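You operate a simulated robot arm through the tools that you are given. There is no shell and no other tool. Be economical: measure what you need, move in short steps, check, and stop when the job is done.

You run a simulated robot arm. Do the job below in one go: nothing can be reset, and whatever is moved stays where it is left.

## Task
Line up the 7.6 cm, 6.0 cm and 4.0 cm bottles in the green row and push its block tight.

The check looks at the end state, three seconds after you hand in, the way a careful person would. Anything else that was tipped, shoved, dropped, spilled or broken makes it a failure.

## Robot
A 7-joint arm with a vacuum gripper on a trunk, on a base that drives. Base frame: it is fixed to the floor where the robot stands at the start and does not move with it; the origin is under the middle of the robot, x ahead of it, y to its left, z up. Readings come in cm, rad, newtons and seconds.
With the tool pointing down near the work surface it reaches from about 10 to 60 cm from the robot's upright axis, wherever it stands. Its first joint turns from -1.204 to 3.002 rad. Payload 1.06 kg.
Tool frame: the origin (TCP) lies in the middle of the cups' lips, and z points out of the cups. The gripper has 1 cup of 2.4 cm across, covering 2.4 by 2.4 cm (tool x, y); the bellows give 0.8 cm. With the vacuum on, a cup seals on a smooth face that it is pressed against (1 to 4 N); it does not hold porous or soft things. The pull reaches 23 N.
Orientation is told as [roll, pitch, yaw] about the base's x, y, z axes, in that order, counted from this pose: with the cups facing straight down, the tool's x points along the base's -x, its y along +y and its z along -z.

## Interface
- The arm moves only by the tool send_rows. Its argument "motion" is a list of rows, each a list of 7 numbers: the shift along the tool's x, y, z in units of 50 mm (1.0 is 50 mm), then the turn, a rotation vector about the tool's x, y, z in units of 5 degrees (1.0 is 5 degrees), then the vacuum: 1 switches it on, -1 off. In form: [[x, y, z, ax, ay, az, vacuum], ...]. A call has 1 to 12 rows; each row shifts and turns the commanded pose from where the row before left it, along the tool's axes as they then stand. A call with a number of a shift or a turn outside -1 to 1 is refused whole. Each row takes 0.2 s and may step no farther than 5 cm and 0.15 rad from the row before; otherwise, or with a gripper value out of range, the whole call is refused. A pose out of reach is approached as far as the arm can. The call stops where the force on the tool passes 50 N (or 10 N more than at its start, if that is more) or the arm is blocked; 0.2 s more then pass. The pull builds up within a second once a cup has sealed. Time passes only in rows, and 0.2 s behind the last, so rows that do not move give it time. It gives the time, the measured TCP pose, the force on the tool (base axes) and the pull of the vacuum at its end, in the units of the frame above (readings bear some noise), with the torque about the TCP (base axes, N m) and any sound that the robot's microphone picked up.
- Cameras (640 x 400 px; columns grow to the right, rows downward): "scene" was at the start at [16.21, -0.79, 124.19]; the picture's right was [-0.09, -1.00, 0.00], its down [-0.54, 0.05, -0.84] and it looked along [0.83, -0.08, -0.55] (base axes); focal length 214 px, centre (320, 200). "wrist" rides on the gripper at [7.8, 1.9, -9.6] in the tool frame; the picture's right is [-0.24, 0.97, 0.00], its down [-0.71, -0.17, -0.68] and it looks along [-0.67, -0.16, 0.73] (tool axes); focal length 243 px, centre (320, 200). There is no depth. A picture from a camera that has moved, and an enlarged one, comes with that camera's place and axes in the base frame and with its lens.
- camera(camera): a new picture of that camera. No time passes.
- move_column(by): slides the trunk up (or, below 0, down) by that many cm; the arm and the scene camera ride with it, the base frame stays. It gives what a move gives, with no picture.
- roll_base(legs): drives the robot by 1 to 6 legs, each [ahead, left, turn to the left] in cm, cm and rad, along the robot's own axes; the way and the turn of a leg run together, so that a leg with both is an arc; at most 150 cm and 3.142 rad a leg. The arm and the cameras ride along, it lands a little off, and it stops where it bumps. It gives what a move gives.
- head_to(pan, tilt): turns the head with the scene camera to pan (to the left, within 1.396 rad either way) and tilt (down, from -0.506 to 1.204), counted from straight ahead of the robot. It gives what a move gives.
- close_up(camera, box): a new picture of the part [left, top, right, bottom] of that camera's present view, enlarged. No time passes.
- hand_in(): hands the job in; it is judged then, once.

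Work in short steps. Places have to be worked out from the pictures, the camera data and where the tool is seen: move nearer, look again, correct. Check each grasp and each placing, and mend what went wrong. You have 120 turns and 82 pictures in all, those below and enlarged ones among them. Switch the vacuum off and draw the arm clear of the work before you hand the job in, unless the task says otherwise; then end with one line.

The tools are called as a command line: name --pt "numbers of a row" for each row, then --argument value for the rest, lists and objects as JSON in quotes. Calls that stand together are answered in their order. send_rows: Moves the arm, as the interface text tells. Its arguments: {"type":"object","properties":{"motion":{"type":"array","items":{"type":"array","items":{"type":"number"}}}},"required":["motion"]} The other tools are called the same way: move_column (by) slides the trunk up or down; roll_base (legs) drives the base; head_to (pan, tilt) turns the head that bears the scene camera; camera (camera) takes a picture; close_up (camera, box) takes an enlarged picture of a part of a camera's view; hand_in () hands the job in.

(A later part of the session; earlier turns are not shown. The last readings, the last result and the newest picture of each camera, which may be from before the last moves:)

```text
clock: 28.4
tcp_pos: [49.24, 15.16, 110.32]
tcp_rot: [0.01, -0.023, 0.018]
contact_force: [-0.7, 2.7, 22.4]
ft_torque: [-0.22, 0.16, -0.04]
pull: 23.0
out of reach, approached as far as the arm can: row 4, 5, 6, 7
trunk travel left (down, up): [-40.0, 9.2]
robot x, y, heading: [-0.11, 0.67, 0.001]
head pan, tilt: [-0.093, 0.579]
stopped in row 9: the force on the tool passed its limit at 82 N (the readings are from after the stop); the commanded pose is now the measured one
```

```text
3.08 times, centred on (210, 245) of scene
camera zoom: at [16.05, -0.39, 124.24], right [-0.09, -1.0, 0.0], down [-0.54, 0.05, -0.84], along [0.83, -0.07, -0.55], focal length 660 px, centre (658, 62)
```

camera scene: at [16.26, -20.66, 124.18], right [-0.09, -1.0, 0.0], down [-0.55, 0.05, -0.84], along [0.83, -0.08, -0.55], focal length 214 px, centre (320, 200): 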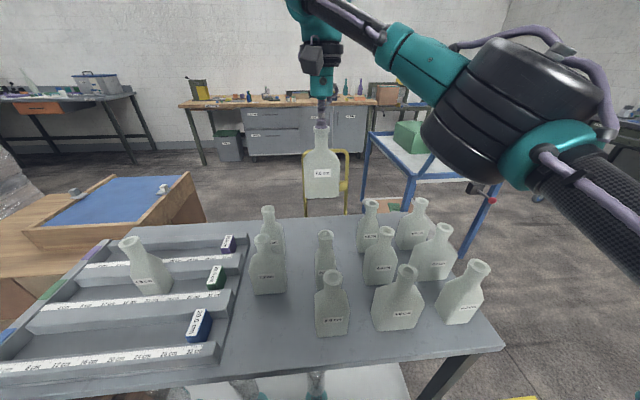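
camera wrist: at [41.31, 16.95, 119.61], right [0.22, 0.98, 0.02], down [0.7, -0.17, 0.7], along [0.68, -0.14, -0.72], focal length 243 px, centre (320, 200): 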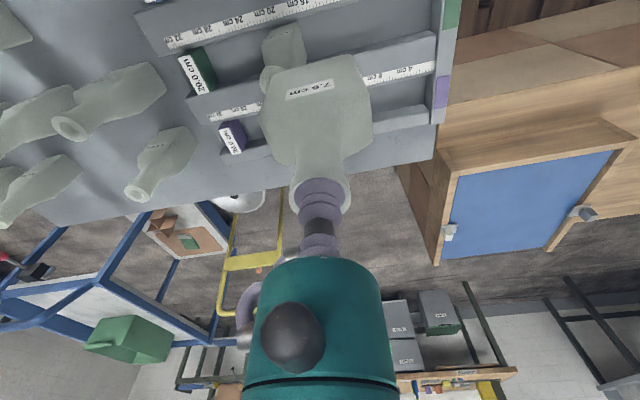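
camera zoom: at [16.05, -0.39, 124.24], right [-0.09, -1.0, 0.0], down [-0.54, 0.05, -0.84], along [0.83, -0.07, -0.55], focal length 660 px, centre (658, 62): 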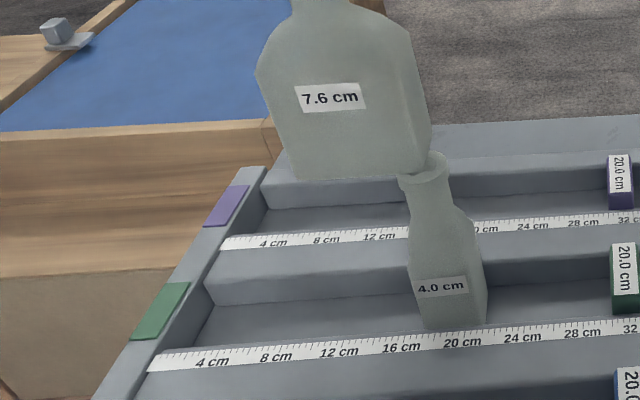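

The arm ran out of reach at this height and came down onto the mouth of the 4.0 bottle. It still stands, so I lift everything straight up with the trunk and check.

move_column --by 6

close_up --camera "scene" --box '[150, 170, 310, 310]'

close_up --camera "wrist" --box '[200, 0, 400, 220]'

```text
clock: 29.4
tcp_pos: [48.93, 15.14, 117.44]
tcp_rot: [0.008, -0.047, 0.017]
contact_force: [-0.5, -0.1, -3.5]
ft_torque: [-0.01, 0.05, -0.01]
pull: 22.6
trunk travel left (down, up): [-46.0, 3.2]
robot x, y, heading: [-0.13, 0.42, 0.004]
head pan, tilt: [-0.093, 0.579]
```

```text
2.86 times, centred on (230, 240) of scene
camera zoom: at [12.45, -0.45, 131.22], right [-0.09, -1.0, 0.0], down [-0.55, 0.05, -0.84], along [0.83, -0.07, -0.55], focal length 613 px, centre (577, 86)
```

zoom: 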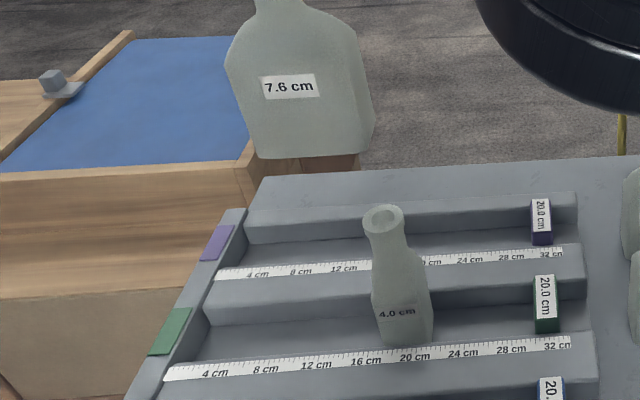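

```text
1.82 times, centred on (300, 110) of wrist
camera zoom: at [40.73, 16.84, 126.57], right [0.22, 0.98, 0.02], down [0.68, -0.17, 0.72], along [0.7, -0.14, -0.7], focal length 441 px, centre (356, 364)
```

zoom: 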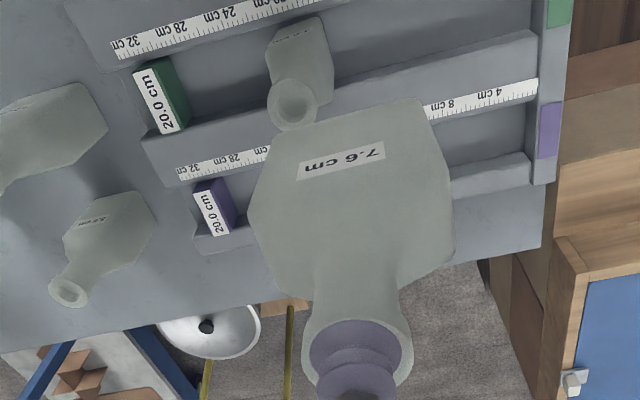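

The 4.0 bottle is unharmed and still in place. Reach to the left end is limited from here, so I look at the floor to the left before moving the base that way.

head_to --pan 0.9 --tilt 1.1

camera --camera "scene"

```text
clock: 30.7
tcp_pos: [48.95, 15.03, 117.54]
tcp_rot: [0.009, -0.05, 0.016]
contact_force: [0.3, 1.0, -3.9]
ft_torque: [0.0, 0.05, 0.02]
pull: 23.6
trunk travel left (down, up): [-46.0, 3.2]
robot x, y, heading: [-0.17, 0.29, 0.004]
head pan, tilt: [0.901, 1.1]
```

```text
39 pictures are left
camera scene: at [7.46, 5.31, 127.18], right [0.79, -0.62, 0.0], down [-0.55, -0.7, -0.45], along [0.28, 0.36, -0.89], focal length 214 px, centre (320, 200)
```

scene: 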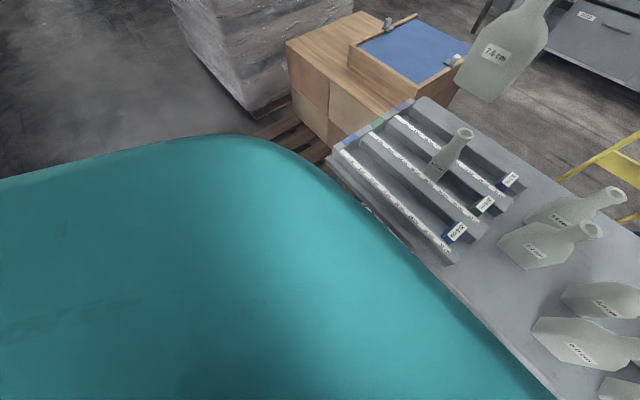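

The floor to the left is free, with the pallet much farther off. I drive 11 cm left, with the bottle's base about 6 cm above the 4.0 mouth, and turn the head toward the row.

roll_base --legs '[[0, 11, 0]]'

head_to --pan 0.1 --tilt 0.75

camera --camera "scene"

```text
clock: 32.3
tcp_pos: [48.82, 25.96, 117.56]
tcp_rot: [0.009, -0.047, 0.017]
contact_force: [0.2, -0.3, -3.4]
ft_torque: [-0.01, 0.02, -0.03]
pull: 23.0
trunk travel left (down, up): [-46.0, 3.2]
robot x, y, heading: [-0.13, 11.27, 0.001]
head pan, tilt: [0.901, 1.1]
```

```text
clock: 33.5
tcp_pos: [48.91, 25.99, 117.63]
tcp_rot: [0.008, -0.049, 0.016]
contact_force: [-0.4, -0.1, -4.0]
ft_torque: [0.01, -0.02, -0.01]
pull: 22.7
trunk travel left (down, up): [-46.0, 3.2]
robot x, y, heading: [0.11, 11.56, 0.003]
head pan, tilt: [0.099, 0.75]
```

```text
38 pictures are left
camera scene: at [11.75, 12.12, 129.75], right [0.1, -0.99, 0.0], down [-0.68, -0.07, -0.73], along [0.73, 0.08, -0.68], focal length 214 px, centre (320, 200)
```

scene: 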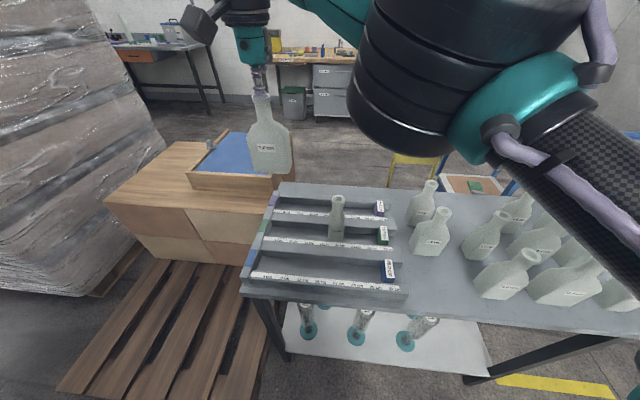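

The bottle is over the left end of the row. I level the tool, shift to x≈47.95 and lower it to about 5 cm above the rails.

send_rows --pt "0.09 0 0 0.09 0.54 0 1" --pt "0.09 0 0.2 0 0 0 1" --pt "0 0 0.6 0 0 0 1" --pt "0 0 0.6 0 0 0 1" --pt "0 0 0.6 0 0 0 1" --pt "0 0 0.4 0 0 0 1" --pt "0 0 0 0 0 0 1"

close_up --camera "scene" --box '[230, 120, 410, 300]'

close_up --camera "wrist" --box '[200, 0, 440, 220]'

```text
clock: 35.0
tcp_pos: [48.59, 24.47, 106.15]
tcp_rot: [0.002, -0.001, 0.015]
contact_force: [-0.7, -1.2, -3.9]
ft_torque: [0.0, -0.03, -0.02]
pull: 23.1
out of reach, approached as far as the arm can: row 1
trunk travel left (down, up): [-46.0, 3.2]
robot x, y, heading: [-0.4, 11.35, 0.006]
head pan, tilt: [0.099, 0.75]
```

```text
2.22 times, centred on (320, 210) of scene
camera zoom: at [11.75, 12.11, 129.75], right [0.1, -0.99, 0.0], down [-0.68, -0.07, -0.73], along [0.73, 0.07, -0.68], focal length 477 px, centre (320, 178)
```

zoom: 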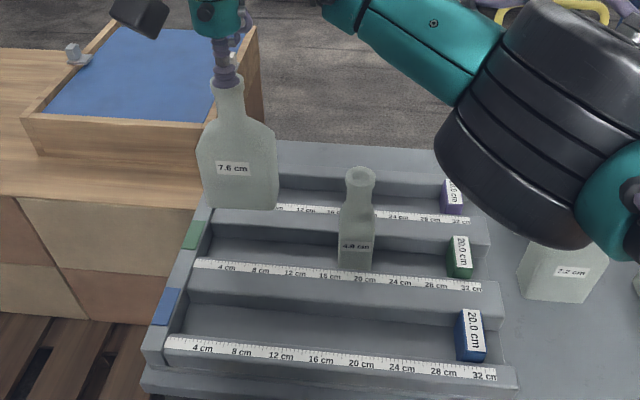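

```text
1.82 times, centred on (320, 110) of wrist
camera zoom: at [40.77, 26.34, 115.69], right [0.22, 0.98, 0.0], down [0.71, -0.16, 0.69], along [0.67, -0.15, -0.73], focal length 441 px, centre (320, 364)
```

zoom: 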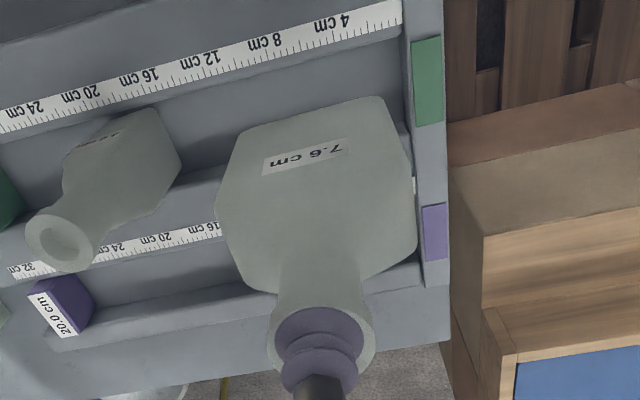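

It is level at (48.6,24.5,106). I shift to (47.95,26.1) with a small yaw trim, lower it to just above the rails, and check.

send_rows --pt "0.13 0.32 0.2 0 0 -0.15 1" --pt "0 0 0.5 0 0 0 1" --pt "0 0 0.5 0 0 0 1" --pt "0 0 0.14 0 0 0 1" --pt "0 0 0 0 0 0 1"

close_up --camera "scene" --box '[240, 150, 340, 250]'

close_up --camera "wrist" --box '[230, 20, 430, 220]'

```text
clock: 36.2
tcp_pos: [47.9, 26.15, 99.53]
tcp_rot: [0.001, -0.002, 0.029]
contact_force: [-0.2, 0.8, -4.1]
ft_torque: [-0.04, -0.01, 0.03]
pull: 23.2
trunk travel left (down, up): [-46.0, 3.2]
robot x, y, heading: [-0.1, 10.87, 0.002]
head pan, tilt: [0.099, 0.75]
```

```text
4.00 times, centred on (290, 200) of scene
camera zoom: at [11.75, 12.11, 129.75], right [0.1, -0.99, 0.0], down [-0.68, -0.07, -0.73], along [0.73, 0.07, -0.68], focal length 858 px, centre (440, 200)
```

zoom: 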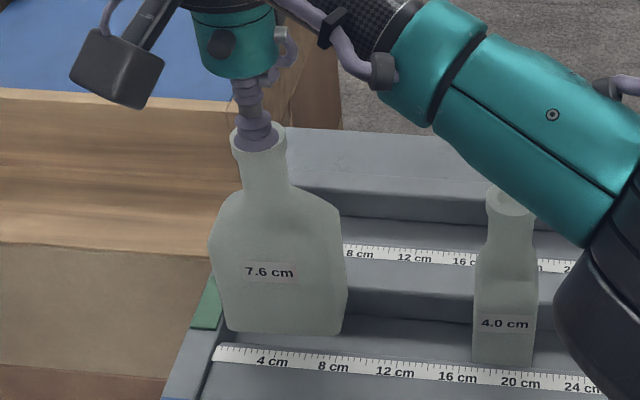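

```text
2.00 times, centred on (330, 120) of wrist
camera zoom: at [40.1, 27.84, 108.91], right [0.21, 0.98, 0.0], down [0.71, -0.15, 0.69], along [0.67, -0.14, -0.73], focal length 485 px, centre (300, 360)
```

zoom: 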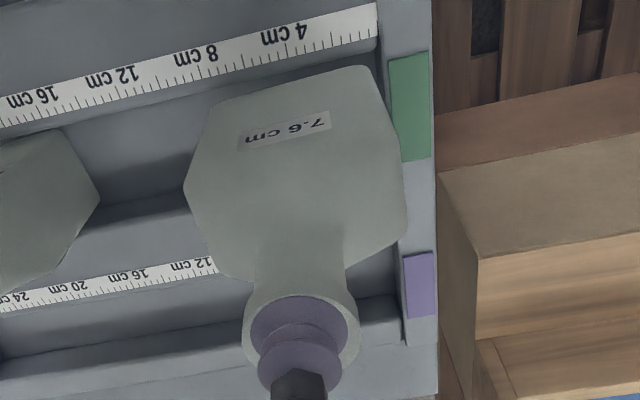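

The bottle's left side is about 0.8 cm from the end wall. I zoom in on its lower edge to check its yaw against the rail.

close_up --camera "scene" --box '[284, 208, 334, 248]'

```text
10.00 times, centred on (309, 228) of scene
camera zoom: at [11.75, 12.11, 129.75], right [0.1, -0.99, 0.0], down [-0.68, -0.07, -0.73], along [0.73, 0.07, -0.68], focal length 2145 px, centre (430, -80)
```

zoom: 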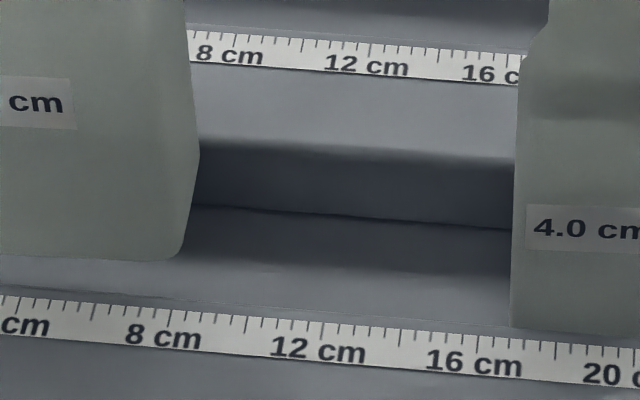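

The bottle is turned about 1.5° counter-clockwise. I trim the yaw, shift 0.3 cm left, and lower into the channel in small steps.

send_rows --pt "0 0.06 0 0 0 0.27 1" --pt "0 0 0.1 0 0 0 1" --pt "0 0 0.1 0 0 0 1" --pt "0 0 0.1 0 0 0 1" --pt "0 0 0 0 0 0 1"

close_up --camera "scene" --box '[254, 195, 334, 245]'

```text
clock: 37.5
tcp_pos: [47.86, 26.42, 97.86]
tcp_rot: [0.0, -0.004, 0.006]
contact_force: [0.3, 0.6, -3.5]
ft_torque: [-0.02, 0.0, 0.02]
pull: 22.8
trunk travel left (down, up): [-46.0, 3.2]
robot x, y, heading: [-0.13, 10.9, 0.003]
head pan, tilt: [0.099, 0.75]
```

```text
8.00 times, centred on (294, 220) of scene
camera zoom: at [11.75, 12.11, 129.75], right [0.1, -0.99, 0.0], down [-0.68, -0.07, -0.73], along [0.73, 0.07, -0.68], focal length 1716 px, centre (528, 40)
```

zoom: 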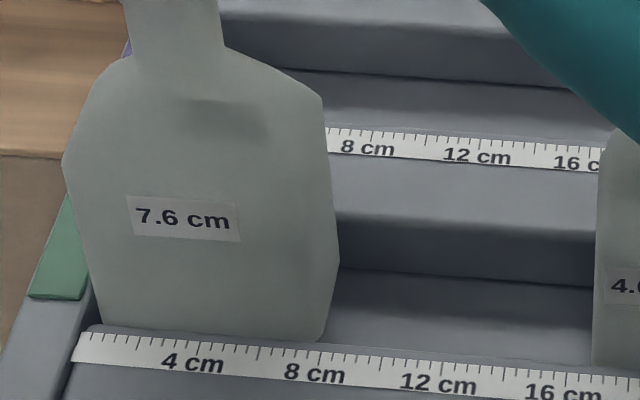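

It is at rail-top level with clean gaps. I lower on to the floor, expected near TCP z≈95.95.

send_rows --pt "0 0.04 0.1 0 0 0 1" --pt "0 0.04 0.1 0 0 0 1" --pt "0 0.04 0.1 0 0 0 1" --pt "0 0 0.06 0 0 0 1" --pt "0 0 0 0 0 0 1"

```text
clock: 38.6
tcp_pos: [47.77, 26.99, 96.37]
tcp_rot: [0.001, -0.002, 0.006]
contact_force: [-1.3, -2.7, 6.9]
ft_torque: [-0.11, 0.01, -0.01]
pull: 22.5
trunk travel left (down, up): [-46.0, 3.2]
robot x, y, heading: [-0.02, 10.92, 0.007]
head pan, tilt: [0.099, 0.75]
```

Contact came a bit early with a side force, perhaps from the end wall. I look closely.

close_up --camera "scene" --box '[254, 195, 334, 245]'

close_up --camera "wrist" --box '[260, 30, 420, 190]'

```text
8.00 times, centred on (294, 220) of scene
camera zoom: at [11.67, 12.06, 129.77], right [0.1, -0.99, 0.0], down [-0.68, -0.07, -0.73], along [0.73, 0.07, -0.68], focal length 1716 px, centre (528, 40)
```

zoom: 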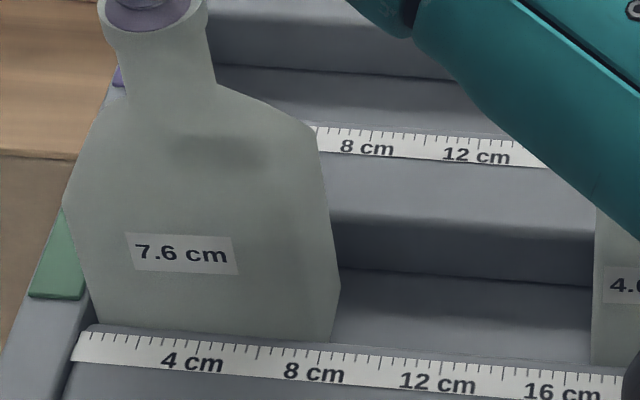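

```text
2.50 times, centred on (340, 110) of wrist
camera zoom: at [39.99, 28.86, 105.74], right [0.23, 0.97, 0.0], down [0.71, -0.17, 0.69], along [0.67, -0.16, -0.73], focal length 606 px, centre (270, 425)
```

zoom: 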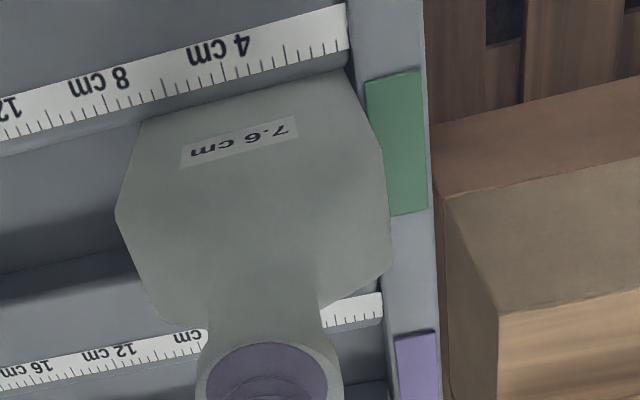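

The bottle is against the end wall. I back off 0.2 cm from it and lower the rest.

send_rows --pt "0 -0.04 0 0 0 0 1" --pt "0 0 0 0 0 0 1"

send_rows --pt "0 0 0.03 0 0 0 1" --pt "0 0 0.03 0 0 0 1" --pt "0 0 0 0 0 0 1"

```text
clock: 39.2
tcp_pos: [47.95, 26.8, 96.27]
tcp_rot: [0.002, -0.003, 0.004]
contact_force: [0.1, -1.2, 4.4]
ft_torque: [-0.01, 0.0, 0.0]
pull: 23.0
trunk travel left (down, up): [-46.0, 3.2]
robot x, y, heading: [-0.16, 11.17, -0.002]
head pan, tilt: [0.099, 0.75]
```

```text
clock: 40.0
tcp_pos: [47.85, 26.78, 96.1]
tcp_rot: [0.001, -0.004, 0.005]
contact_force: [-2.0, -3.8, 18.5]
ft_torque: [0.09, -0.01, 0.01]
pull: 22.7
trunk travel left (down, up): [-46.0, 3.2]
robot x, y, heading: [-0.09, 11.12, 0.004]
head pan, tilt: [0.099, 0.75]
```

It is firmly on the floor, at the same height as the first bottle. I ease off, release, lift away and look.

send_rows --pt "0 0 -0.04 0 0 0 1" --pt "0 0 0 0 0 0 -1" --pt "0 0 0 0 0 0 -1" --pt "0 0 0 0 0 0 -1" --pt "0 0 -0.1 0 0 0 -1" --pt "0 0 -0.2 0 0 0 -1" --pt "0 0 -0.8 0 0 0 -1" --pt "0 0 -0.8 0 0 0 -1" --pt "0 0 -0.6 0 0 0 -1"

close_up --camera "scene" --box '[240, 160, 400, 280]'

camera --camera "scene"

```text
clock: 42.0
tcp_pos: [47.87, 26.65, 108.56]
tcp_rot: [0.001, 0.0, 0.005]
contact_force: [0.3, -0.3, -0.4]
ft_torque: [-0.01, 0.0, 0.02]
pull: 0.0
trunk travel left (down, up): [-46.0, 3.2]
robot x, y, heading: [0.16, 11.13, -0.001]
head pan, tilt: [0.099, 0.75]
```

```text
3.33 times, centred on (320, 220) of scene
camera zoom: at [11.71, 12.1, 129.75], right [0.1, -0.99, 0.0], down [-0.68, -0.07, -0.73], along [0.73, 0.07, -0.68], focal length 715 px, centre (320, 133)
```

zoom: 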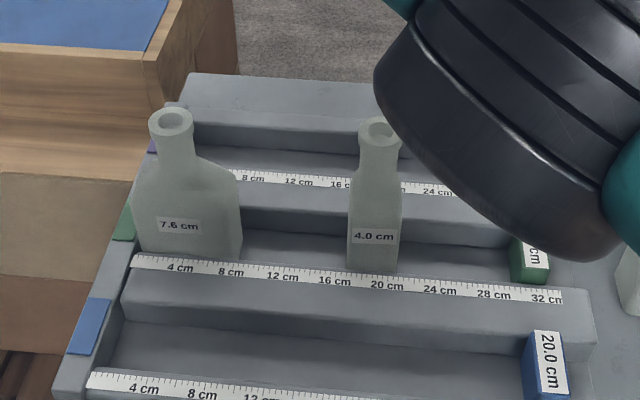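

```text
28 pictures are left
camera scene: at [11.71, 12.1, 129.75], right [0.1, -0.99, 0.0], down [-0.68, -0.07, -0.73], along [0.73, 0.07, -0.68], focal length 214 px, centre (320, 200)
```

scene: 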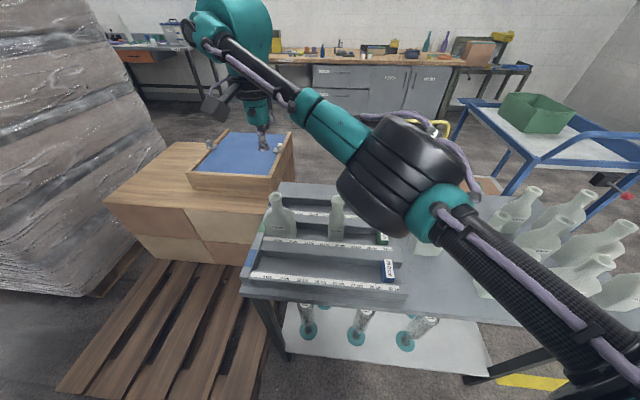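

Both bottles stand well. Next is the 6.0 bottle, with its mouth near (37.7,-24.5): I drive the base 11 cm right, then move the arm above it.

roll_base --legs '[[0, -11, 0]]'

send_rows --pt "0.2 -0.85 0 0 0 0 -1" --pt "0.2 -0.9 0 0 0 0 -1" --pt "0.2 -0.9 0 0 0 0 -1" --pt "0.2 -0.9 0 0 0 0 -1" --pt "0.25 -0.9 0 0 0 0 -1" --pt "0.25 -0.9 0 0 0 0 -1" --pt "0.25 -0.9 0 0 0 0 -1" --pt "0.25 -0.9 0 0 0 0 -1" --pt "0.2 -0.85 0 0 0 0 -1" --pt "0 0 0 0 0 0 -1"

camera --camera "wrist"

```text
clock: 43.7
tcp_pos: [47.92, 15.75, 108.5]
tcp_rot: [0.0, -0.003, 0.006]
contact_force: [0.0, 0.8, 0.9]
ft_torque: [0.0, -0.04, -0.01]
pull: 0.0
trunk travel left (down, up): [-46.0, 3.2]
robot x, y, heading: [-0.11, 0.25, 0.002]
head pan, tilt: [0.099, 0.75]
```

```text
clock: 45.9
tcp_pos: [38.14, -24.4, 108.45]
tcp_rot: [0.0, -0.003, 0.008]
contact_force: [0.2, -0.4, -0.3]
ft_torque: [0.02, 0.0, 0.0]
pull: 0.1
trunk travel left (down, up): [-46.0, 3.2]
robot x, y, heading: [0.22, 0.17, 0.002]
head pan, tilt: [0.099, 0.75]
```

```text
27 pictures are left
camera wrist: at [30.38, -22.47, 117.89], right [0.23, 0.97, 0.0], down [0.71, -0.17, 0.69], along [0.67, -0.16, -0.73], focal length 243 px, centre (320, 200)
```

wrist: 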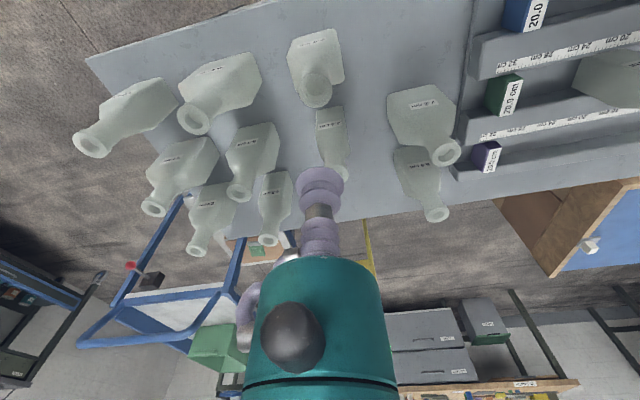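

The 6.0 mouth lies almost under the tool, at about (38.0,-24.6). I come down to z≈97.3 and check.

send_rows --pt "0 -0.04 0.6 0 0 0 -1" --pt "0 0 0.6 0 0 0 -1" --pt "0 0 0.6 0 0 0 -1" --pt "0 0 0.43 0 0 0 -1" --pt "0 0 0 0 0 0 -1"

close_up --camera "wrist" --box '[270, 90, 370, 210]'

```text
clock: 47.1
tcp_pos: [38.09, -24.46, 97.28]
tcp_rot: [0.002, -0.002, 0.007]
contact_force: [0.8, 0.3, -0.2]
ft_torque: [-0.01, -0.03, 0.02]
pull: 0.1
trunk travel left (down, up): [-46.0, 3.2]
robot x, y, heading: [-0.0, 0.59, 0.006]
head pan, tilt: [0.099, 0.75]
```

```text
3.33 times, centred on (320, 150) of wrist
camera zoom: at [30.32, -22.56, 106.82], right [0.23, 0.97, 0.0], down [0.71, -0.17, 0.69], along [0.67, -0.16, -0.73], focal length 809 px, centre (320, 367)
```

zoom: 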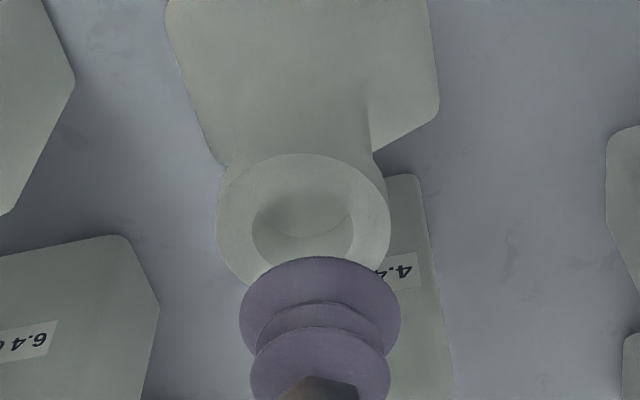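

The mouth is about 0.3 cm to the −y side and 0.2 cm back. I correct and come to just above the rim.

send_rows --pt "0.04 -0.055 0.15 0 0 0 -1" --pt "0 0 0.19 0 0 0 -1" --pt "0 0 0 0 0 0 -1"

close_up --camera "wrist" --box '[280, 130, 360, 210]'

```text
clock: 47.9
tcp_pos: [37.95, -24.72, 95.77]
tcp_rot: [0.002, -0.002, 0.008]
contact_force: [0.2, 0.0, -0.3]
ft_torque: [-0.01, 0.02, 0.0]
pull: 0.0
trunk travel left (down, up): [-46.0, 3.2]
robot x, y, heading: [0.12, 0.01, 0.005]
head pan, tilt: [0.099, 0.75]
```

```text
5.00 times, centred on (320, 170) of wrist
camera zoom: at [30.14, -22.83, 105.11], right [0.23, 0.97, 0.0], down [0.71, -0.17, 0.69], along [0.67, -0.16, -0.73], focal length 1213 px, centre (320, 350)
```

zoom: 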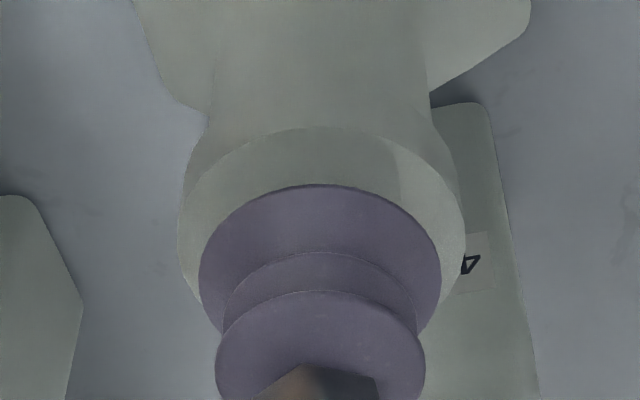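

The view matches the earlier good approaches (rim at row 127, columns centred). I press with the vacuum on.

send_rows --pt "0.012 0 0.04 0 0 0 1" --pt "0 0 0.04 0 0 0 1" --pt "0 0 0.04 0 0 0 1" --pt "0 0 0 0 0 0 1" --pt "0 0 0 0 0 0 1"

```text
clock: 49.1
tcp_pos: [37.91, -24.68, 95.07]
tcp_rot: [0.001, -0.001, 0.007]
contact_force: [0.5, 0.4, -0.5]
ft_torque: [-0.03, 0.0, -0.03]
pull: 23.2
trunk travel left (down, up): [-46.0, 3.2]
robot x, y, heading: [-0.13, -0.04, 0.002]
head pan, tilt: [0.099, 0.75]
```

It sealed. I lift 10 cm and check the yaw.

send_rows --pt "0 0 -0.1 0 0 0 1" --pt "0 0 -0.4 0 0 0 1" --pt "0 0 -0.5 0 0 0 1" --pt "0 0 -0.5 0 0 0 1" --pt "0 0 -0.5 0 0 0 1" --pt "0 0 0 0 0 0 1"

close_up --camera "wrist" --box '[220, 30, 420, 210]'

```text
clock: 50.5
tcp_pos: [38.03, -24.74, 105.14]
tcp_rot: [0.001, -0.001, 0.007]
contact_force: [-0.5, -0.4, -2.2]
ft_torque: [-0.04, 0.01, 0.04]
pull: 22.8
trunk travel left (down, up): [-46.0, 3.2]
robot x, y, heading: [-0.22, 0.29, 0.002]
head pan, tilt: [0.099, 0.75]
```

```text
2.22 times, centred on (320, 120) of wrist
camera zoom: at [30.13, -22.91, 114.51], right [0.23, 0.97, 0.0], down [0.71, -0.17, 0.69], along [0.67, -0.16, -0.73], focal length 539 px, centre (320, 378)
```

zoom: 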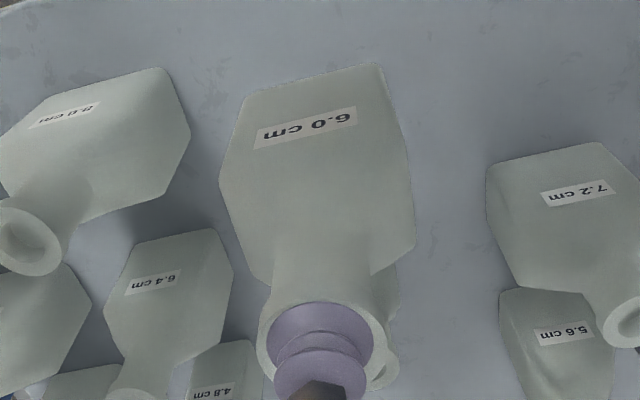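

It is about 2° clockwise. I trim the yaw, carry it up and left along x≈38, then drive the base 11 cm left.

send_rows --pt "0 0 -0.5 0 0 0 1" --pt "0 0.9 -0.2 0 0 0 1" --pt "0 0.9 -0.2 0 0 -0.3 1" --pt "0 0.9 -0.2 0 0 0 1" --pt "0 0.9 -0.2 0 0 0 1" --pt "0 0.9 -0.2 0 0 0 1" --pt "0 0.9 0 0 0 0 1" --pt "0 0.9 0 0 0 0 1" --pt "0 0 0 0 0 0 1"

roll_base --legs '[[0, 11, 0]]'

```text
clock: 52.5
tcp_pos: [36.96, 6.79, 112.58]
tcp_rot: [0.002, -0.002, 0.03]
contact_force: [-0.4, 0.1, -3.4]
ft_torque: [0.01, 0.02, 0.0]
pull: 22.9
trunk travel left (down, up): [-46.0, 3.2]
robot x, y, heading: [0.26, 0.48, 0.005]
head pan, tilt: [0.099, 0.75]
```

```text
clock: 54.1
tcp_pos: [36.99, 17.74, 112.69]
tcp_rot: [0.001, -0.002, 0.033]
contact_force: [0.2, -0.1, -2.9]
ft_torque: [-0.02, 0.02, 0.01]
pull: 22.8
trunk travel left (down, up): [-46.0, 3.2]
robot x, y, heading: [-0.08, 11.14, 0.003]
head pan, tilt: [0.099, 0.75]
```

Now I bring it forward over the gap between the two placed bottles and lower it to about 4 cm above the rails.

send_rows --pt "-0.73 0 0 0 0 0 1" --pt "-0.73 0 0 0 0 0 1" --pt "-0.72 0.03 0 0 0 0 1" --pt "0 0 0.3 0 0 0 1" --pt "0 0 0 0 0 0 1"

close_up --camera "scene" --box '[240, 140, 400, 280]'

```text
clock: 55.3
tcp_pos: [47.86, 18.33, 111.08]
tcp_rot: [0.001, -0.002, 0.032]
contact_force: [-0.7, -0.5, -3.4]
ft_torque: [0.01, 0.01, 0.01]
pull: 22.6
trunk travel left (down, up): [-46.0, 3.2]
robot x, y, heading: [0.03, 11.28, 0.005]
head pan, tilt: [0.099, 0.75]
```

```text
2.86 times, centred on (320, 210) of scene
camera zoom: at [11.75, 12.08, 129.75], right [0.1, -0.99, 0.0], down [-0.68, -0.07, -0.73], along [0.73, 0.07, -0.68], focal length 613 px, centre (320, 171)
```

zoom: 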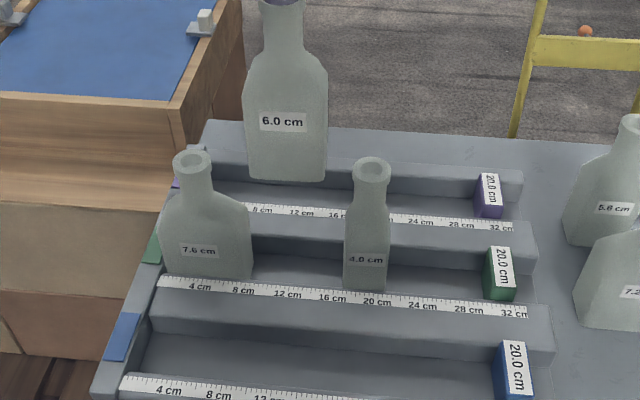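

The placing is as planned between the two. I lower it to rail-top height and check from both cameras.

send_rows --pt "0 0 0.6 0 0 0 1" --pt "0 0 0.6 0 0 0 1" --pt "0 0 0.6 0 0 0 1" --pt "0 0 0.5 0 0 0 1" --pt "0 0 0.1 0 0 0 1" --pt "0 0 0 0 0 0 1"

close_up --camera "scene" --box '[274, 190, 354, 250]'

close_up --camera "wrist" --box '[230, 20, 410, 200]'

```text
clock: 56.7
tcp_pos: [47.8, 18.26, 99.02]
tcp_rot: [0.002, -0.003, 0.031]
contact_force: [0.4, -0.9, -2.5]
ft_torque: [0.03, 0.0, 0.0]
pull: 22.6
trunk travel left (down, up): [-46.0, 3.2]
robot x, y, heading: [-0.06, 11.0, 0.002]
head pan, tilt: [0.099, 0.75]
```

```text
6.67 times, centred on (314, 220) of scene
camera zoom: at [11.75, 12.07, 129.75], right [0.1, -0.99, 0.0], down [-0.68, -0.07, -0.73], along [0.73, 0.07, -0.68], focal length 1430 px, centre (360, 67)
```

zoom: 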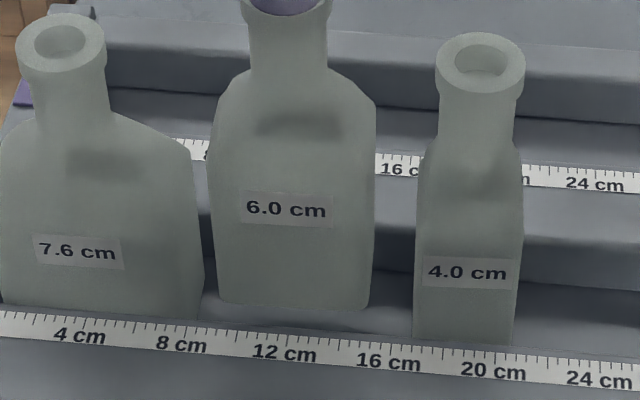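

```text
2.22 times, centred on (320, 110) of wrist
camera zoom: at [40.1, 19.99, 108.57], right [0.2, 0.98, 0.0], down [0.71, -0.15, 0.69], along [0.67, -0.14, -0.73], focal length 539 px, centre (320, 400)
```

zoom: 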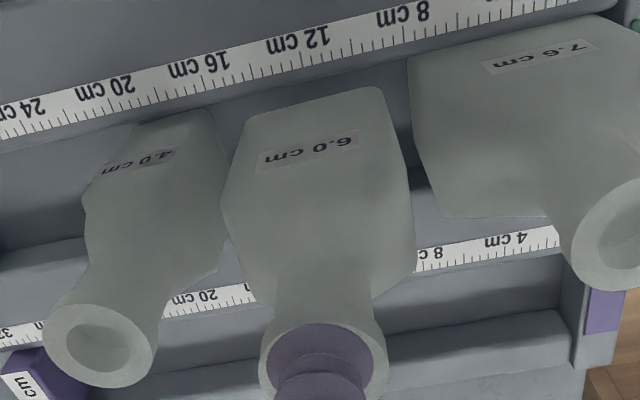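

The alignment is good. I lower the rest with a tiny yaw trim until it meets the floor.

send_rows --pt "0 0 0.1 0 0 0.12 1" --pt "0 0 0.1 0 0 0 1" --pt "0 0 0.1 0 0 0 1" --pt "0 0 0.1 0 0 0 1" --pt "0 0 0.08 0 0 0 1" --pt "0 0 0.06 0 0 0 1" --pt "0 0 0 0 0 0 1"

```text
clock: 58.3
tcp_pos: [47.94, 18.13, 96.34]
tcp_rot: [0.002, -0.003, 0.021]
contact_force: [-0.2, -0.8, -3.1]
ft_torque: [-0.02, 0.03, 0.0]
pull: 22.8
trunk travel left (down, up): [-46.0, 3.2]
robot x, y, heading: [-0.37, 11.07, 0.003]
head pan, tilt: [0.099, 0.75]
```

It is still free at z≈96.3, inside the channel. I take the last small steps.

send_rows --pt "0 0 0.03 0 0 0 1" --pt "0 0 0.03 0 0 0 1" --pt "0 0 0 0 0 0 1"

```text
clock: 59.1
tcp_pos: [47.94, 18.23, 96.16]
tcp_rot: [0.002, -0.003, 0.022]
contact_force: [0.4, 0.6, 7.4]
ft_torque: [0.0, 0.01, -0.03]
pull: 23.0
trunk travel left (down, up): [-46.0, 3.2]
robot x, y, heading: [0.41, 10.92, 0.003]
head pan, tilt: [0.099, 0.75]
```

It is on the floor. I take off most of the load, slide it about 1.4 cm left toward the 7.6 bottle, then release and lift away.

send_rows --pt "0 0 -0.02 0 0 0 1" --pt "0 0.07 0 0 0 0 1" --pt "0 0.07 0 0 0 0 1" --pt "0 0.07 0 0 0 0 1" --pt "0 0.07 0 0 0 0 1" --pt "0 0 0 0 0 0 1"

send_rows --pt "0 0 0 0 0 0 -1" --pt "0 0 0 0 0 0 -1" --pt "0 0 0 0 0 0 -1" --pt "0 0 -0.1 0 0 0 -1" --pt "0 0 -0.2 0 0 0 -1" --pt "0 0 -0.8 0 0 0 -1" --pt "0 0 -0.8 0 0 0 -1" --pt "0 0 -0.6 0 0 0 -1"

close_up --camera "scene" --box '[240, 160, 400, 280]'

```text
clock: 60.5
tcp_pos: [47.84, 19.74, 96.25]
tcp_rot: [0.002, -0.003, 0.022]
contact_force: [1.0, -1.1, 5.9]
ft_torque: [-0.14, -0.02, 0.03]
pull: 23.2
trunk travel left (down, up): [-46.0, 3.2]
robot x, y, heading: [0.01, 11.12, 0.001]
head pan, tilt: [0.099, 0.75]
```

```text
clock: 62.3
tcp_pos: [47.91, 19.62, 108.71]
tcp_rot: [0.001, -0.003, 0.021]
contact_force: [-0.2, -0.6, 0.2]
ft_torque: [-0.02, -0.03, 0.02]
pull: 0.0
trunk travel left (down, up): [-46.0, 3.2]
robot x, y, heading: [0.32, 10.96, 0.005]
head pan, tilt: [0.099, 0.75]
```

```text
3.33 times, centred on (320, 220) of scene
camera zoom: at [11.71, 12.07, 129.75], right [0.1, -0.99, 0.0], down [-0.68, -0.07, -0.73], along [0.73, 0.07, -0.68], focal length 715 px, centre (320, 133)
```

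zoom: 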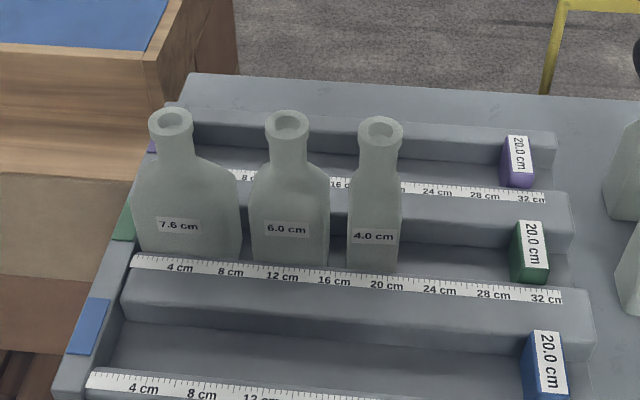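

All three stand in order with small gaps. The block lies at y≈0 to -2.3, so I bring the cup behind it (right side), at y≈-4.6 in the channel line, at z≈90, and look.

send_rows --pt "0 -0.6 0 0 0 0.24 -1" --pt "0 -0.85 0 0 0 0 -1" --pt "0 -0.85 0 0 0 0 -1" --pt "0 -0.85 0 0 0 0 -1" --pt "0 -0.85 0 0 0 0 -1" --pt "0 -0.84 0 0 0 0 -1" --pt "0 0 0.8 0 0 0 -1" --pt "0 0 0.8 0 0 0 -1" --pt "0 0 0.8 0 0 0 -1" --pt "0 0 0.8 0 0 0 -1" --pt "0 0 0.5 0 0 0 -1" --pt "0 0 0 0 0 0 -1"

close_up --camera "scene" --box '[330, 170, 450, 270]'

close_up --camera "wrist" --box '[220, 60, 420, 220]'

```text
clock: 64.9
tcp_pos: [47.84, -4.59, 90.15]
tcp_rot: [0.001, -0.001, 0.0]
contact_force: [0.1, -0.5, 0.1]
ft_torque: [0.01, -0.02, 0.0]
pull: 0.0
trunk travel left (down, up): [-46.0, 3.2]
robot x, y, heading: [0.21, 10.96, -0.002]
head pan, tilt: [0.099, 0.75]
```

```text
4.00 times, centred on (390, 220) of scene
camera zoom: at [11.73, 12.07, 129.75], right [0.1, -0.99, 0.0], down [-0.68, -0.07, -0.73], along [0.73, 0.07, -0.68], focal length 858 px, centre (40, 120)
```

zoom: 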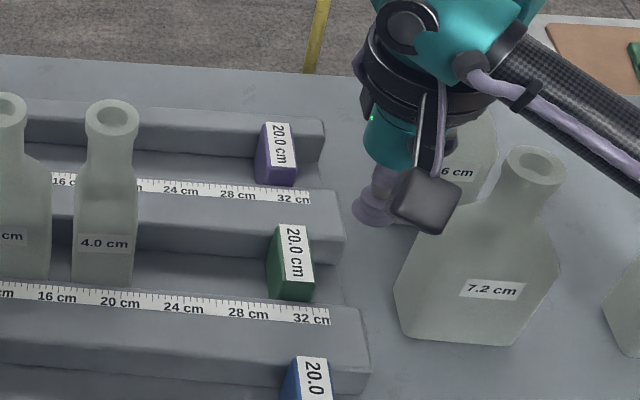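

```text
2.50 times, centred on (320, 140) of wrist
camera zoom: at [40.11, -2.52, 99.65], right [0.23, 0.97, 0.0], down [0.71, -0.17, 0.69], along [0.67, -0.16, -0.73], focal length 606 px, centre (320, 350)
```

zoom: 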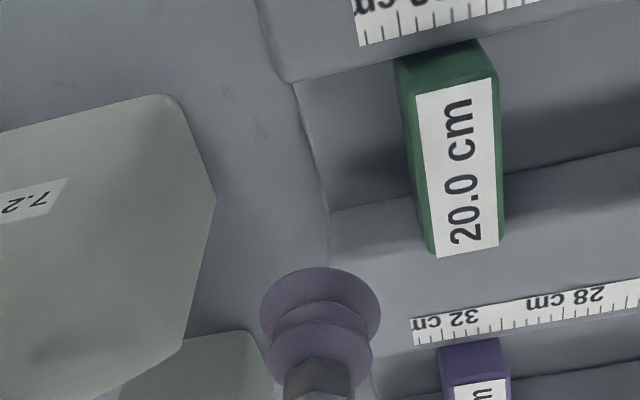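

The way down behind the block is free, with the 7.2 bottle about 2 cm away. I move 0.4 cm left and go down to z≈83.2 in the channel mouth, in steps.

send_rows --pt "0 0.08 0.3 0 0 0 -1" --pt "0 0 0.4 0 0 0 -1" --pt "0 0 0.3 0 0 0 -1" --pt "0 0 0.2 0 0 0 -1" --pt "0 0 0.15 0 0 0 -1" --pt "0 0 0 0 0 0 -1"

close_up --camera "scene" --box '[330, 170, 450, 270]'

```text
clock: 66.3
tcp_pos: [47.96, -4.11, 83.37]
tcp_rot: [0.002, -0.001, 0.0]
contact_force: [0.3, 0.5, 0.1]
ft_torque: [0.0, 0.0, 0.01]
pull: 0.2
trunk travel left (down, up): [-46.0, 3.2]
robot x, y, heading: [-0.63, 11.47, 0.005]
head pan, tilt: [0.099, 0.75]
```

```text
4.00 times, centred on (390, 220) of scene
camera zoom: at [11.73, 12.07, 129.75], right [0.1, -0.99, 0.0], down [-0.68, -0.07, -0.73], along [0.73, 0.07, -0.68], focal length 858 px, centre (40, 120)
```

zoom: 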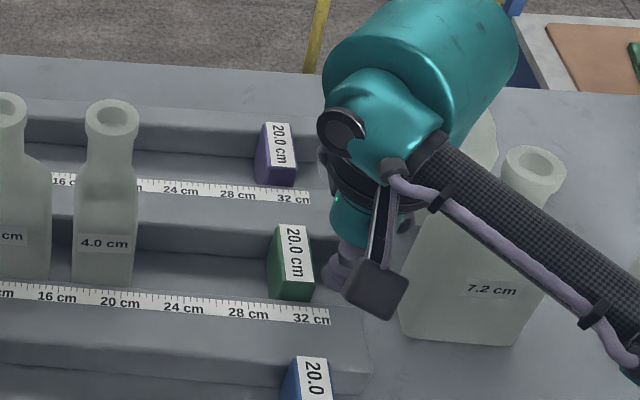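

The cup is right behind the block. I push it left in small steps by about 6 cm, keeping well clear of the bottles.

send_rows --pt "0 0.12 0 0 0 0 -1" --pt "0 0.12 0 0 0 0 -1" --pt "0 0.12 0 0 0 0 -1" --pt "0 0.12 0 0 0 0 -1" --pt "0 0.15 0 0 0 0 -1" --pt "0 0.15 0 0 0 0 -1" --pt "0 0.15 0 0 0 0 -1" --pt "0 0.15 0 0 0 0 -1" --pt "0 0.15 0 0 0 0 -1" --pt "0 0 0 0 0 0 -1"

camera --camera "scene"

```text
clock: 68.5
tcp_pos: [47.95, 1.94, 83.47]
tcp_rot: [0.002, -0.002, 0.001]
contact_force: [0.5, -1.4, 0.2]
ft_torque: [0.01, 0.0, -0.01]
pull: 0.0
trunk travel left (down, up): [-46.0, 3.2]
robot x, y, heading: [0.01, 11.14, 0.003]
head pan, tilt: [0.099, 0.75]
```

```text
16 pictures are left
camera scene: at [11.73, 12.05, 129.75], right [0.1, -0.99, 0.0], down [-0.68, -0.07, -0.73], along [0.73, 0.08, -0.68], focal length 214 px, centre (320, 200)
```

scene: 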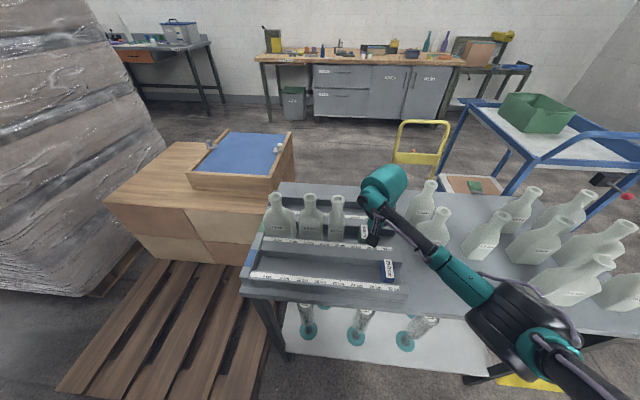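

The block slides at about 1.4 N. Before it gets near the bottles I back off slightly and tilt the tool 20° so its body leans away from the 4.0 bottle.

send_rows --pt "0 -0.1 0 0 0 0 -1" --pt "0 0 0 -1 0 0 -1" --pt "0 0 0 -1 0 0 -1" --pt "0 0 0 -1 0 0 -1" --pt "0 0 0 -1 0 0 -1" --pt "0 0 0 0 0 0 -1"

close_up --camera "scene" --box '[260, 160, 460, 280]'

```text
clock: 69.9
tcp_pos: [47.83, 1.51, 83.51]
tcp_rot: [0.349, -0.004, 0.0]
contact_force: [0.0, -0.7, 0.1]
ft_torque: [0.02, 0.01, 0.0]
pull: 0.1
trunk travel left (down, up): [-46.0, 3.2]
robot x, y, heading: [-0.05, 11.06, 0.004]
head pan, tilt: [0.099, 0.75]
```

```text
3.20 times, centred on (360, 220) of scene
camera zoom: at [11.73, 12.07, 129.75], right [0.1, -0.99, 0.0], down [-0.68, -0.07, -0.73], along [0.73, 0.07, -0.68], focal length 686 px, centre (192, 136)
```

zoom: 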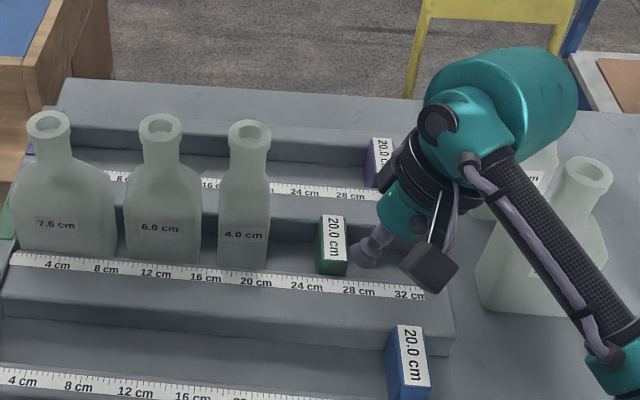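

The tool leans well clear of the bottles. I push on along +y by about 6.6 cm in small steps.

send_rows --pt "0 0.113 0.041 0 0 0 -1" --pt "0 0.113 0.041 0 0 0 -1" --pt "0 0.113 0.041 0 0 0 -1" --pt "0 0.113 0.041 0 0 0 -1" --pt "0 0.113 0.041 0 0 0 -1" --pt "0 0.113 0.041 0 0 0 -1" --pt "0 0.113 0.041 0 0 0 -1" --pt "0 0.113 0.041 0 0 0 -1" --pt "0 0.113 0.041 0 0 0 -1" --pt "0 0.094 0.034 0 0 0 -1" --pt "0 0 0 0 0 0 -1"

close_up --camera "scene" --box '[240, 170, 400, 270]'

```text
clock: 72.3
tcp_pos: [47.96, 7.53, 83.55]
tcp_rot: [0.349, -0.001, -0.001]
contact_force: [-0.1, -1.9, 0.6]
ft_torque: [0.03, 0.02, -0.01]
pull: 0.1
trunk travel left (down, up): [-46.0, 3.2]
robot x, y, heading: [-0.15, 11.19, 0.008]
head pan, tilt: [0.099, 0.75]
```

```text
4.00 times, centred on (320, 220) of scene
camera zoom: at [11.73, 12.04, 129.75], right [0.1, -0.99, 0.0], down [-0.68, -0.07, -0.73], along [0.73, 0.08, -0.68], focal length 858 px, centre (320, 120)
```

zoom: 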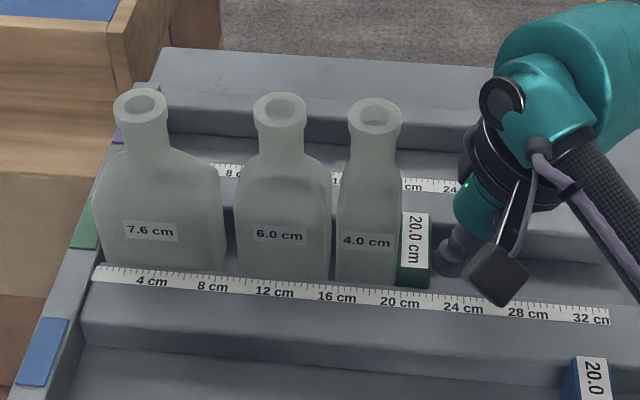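

The block now pushes the 4.0 bottle, which is almost on the 6.0. I go on in finer steps and watch the force.

send_rows --pt "0 0.056 0.0205 0 0 0 -1" --pt "0 0.056 0.0205 0 0 0 -1" --pt "0 0.056 0.0205 0 0 0 -1" --pt "0 0.056 0.0205 0 0 0 -1" --pt "0 0 0 0 0 0 -1"

close_up --camera "scene" --box '[240, 170, 400, 270]'

```text
clock: 73.5
tcp_pos: [47.9, 8.73, 83.51]
tcp_rot: [0.352, -0.001, 0.0]
contact_force: [-0.4, -1.9, 1.0]
ft_torque: [0.03, 0.01, 0.01]
pull: 0.1
trunk travel left (down, up): [-46.0, 3.2]
robot x, y, heading: [0.03, 11.28, 0.001]
head pan, tilt: [0.099, 0.75]
```

```text
4.00 times, centred on (320, 220) of scene
camera zoom: at [11.73, 12.04, 129.75], right [0.1, -0.99, 0.0], down [-0.68, -0.07, -0.73], along [0.73, 0.08, -0.68], focal length 858 px, centre (320, 120)
```

zoom: 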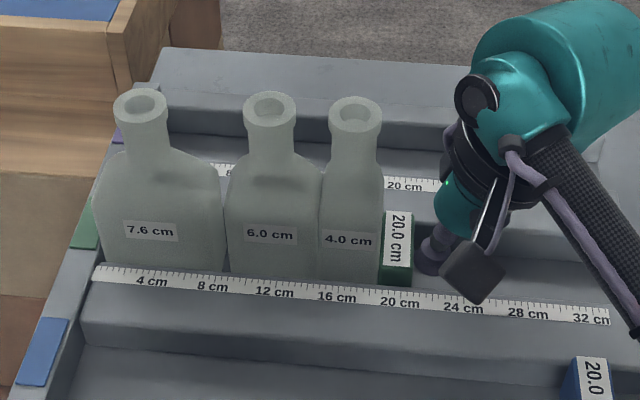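

They are almost closed up. I continue with 0.15 cm steps until the force rises.

send_rows --pt "0 0.028 0.0103 0 0 0 -1" --pt "0 0.028 0.0103 0 0 0 -1" --pt "0 0.028 0.0103 0 0 0 -1" --pt "0 0.028 0.0103 0 0 0 -1" --pt "0 0 0 0 0 0 -1"

```text
clock: 74.7
tcp_pos: [47.93, 9.11, 83.5]
tcp_rot: [0.351, -0.001, 0.0]
contact_force: [0.5, -2.1, 0.9]
ft_torque: [0.03, 0.05, -0.06]
pull: 0.1
trunk travel left (down, up): [-46.0, 3.2]
robot x, y, heading: [0.32, 11.44, 0.004]
head pan, tilt: [0.099, 0.75]
```

send_rows --pt "0 0.028 0.0103 0 0 0 -1" --pt "0 0.028 0.0103 0 0 0 -1" --pt "0 0.028 0.0103 0 0 0 -1" --pt "0 0 0 0 0 0 -1"

close_up --camera "scene" --box '[250, 180, 370, 260]'

```text
clock: 75.7
tcp_pos: [47.89, 9.66, 83.5]
tcp_rot: [0.352, -0.001, 0.001]
contact_force: [2.0, -6.0, -0.9]
ft_torque: [0.02, 0.04, -0.02]
pull: 0.1
trunk travel left (down, up): [-46.0, 3.2]
robot x, y, heading: [0.07, 11.38, 0.008]
head pan, tilt: [0.099, 0.75]
```

```text
5.00 times, centred on (310, 220) of scene
camera zoom: at [11.74, 12.0, 129.75], right [0.1, -0.99, 0.0], down [-0.68, -0.07, -0.73], along [0.73, 0.08, -0.68], focal length 1072 px, centre (370, 100)
```

zoom: 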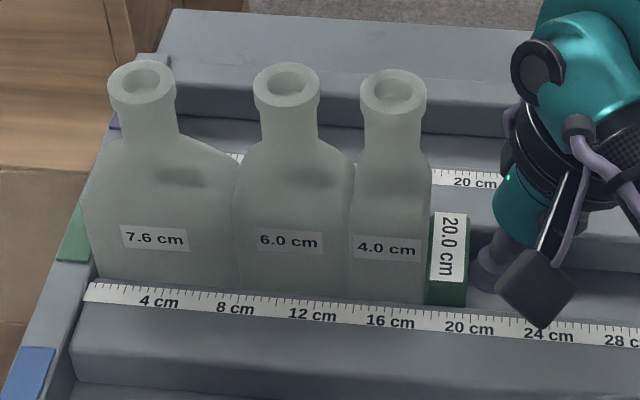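

The force rose to 6 N as everything closed up. I take two more tiny steps to confirm it is tight.

send_rows --pt "0 0.019 0.007 0 0 0 -1" --pt "0 0.019 0.007 0 0 0 -1" --pt "0 0 0 0 0 0 -1"

```text
clock: 76.5
tcp_pos: [47.92, 9.75, 83.42]
tcp_rot: [0.349, -0.001, 0.002]
contact_force: [-1.7, -12.4, -2.4]
ft_torque: [0.06, -0.04, 0.0]
pull: 0.0
trunk travel left (down, up): [-46.0, 3.2]
robot x, y, heading: [0.05, 10.98, -0.003]
head pan, tilt: [0.099, 0.75]
```

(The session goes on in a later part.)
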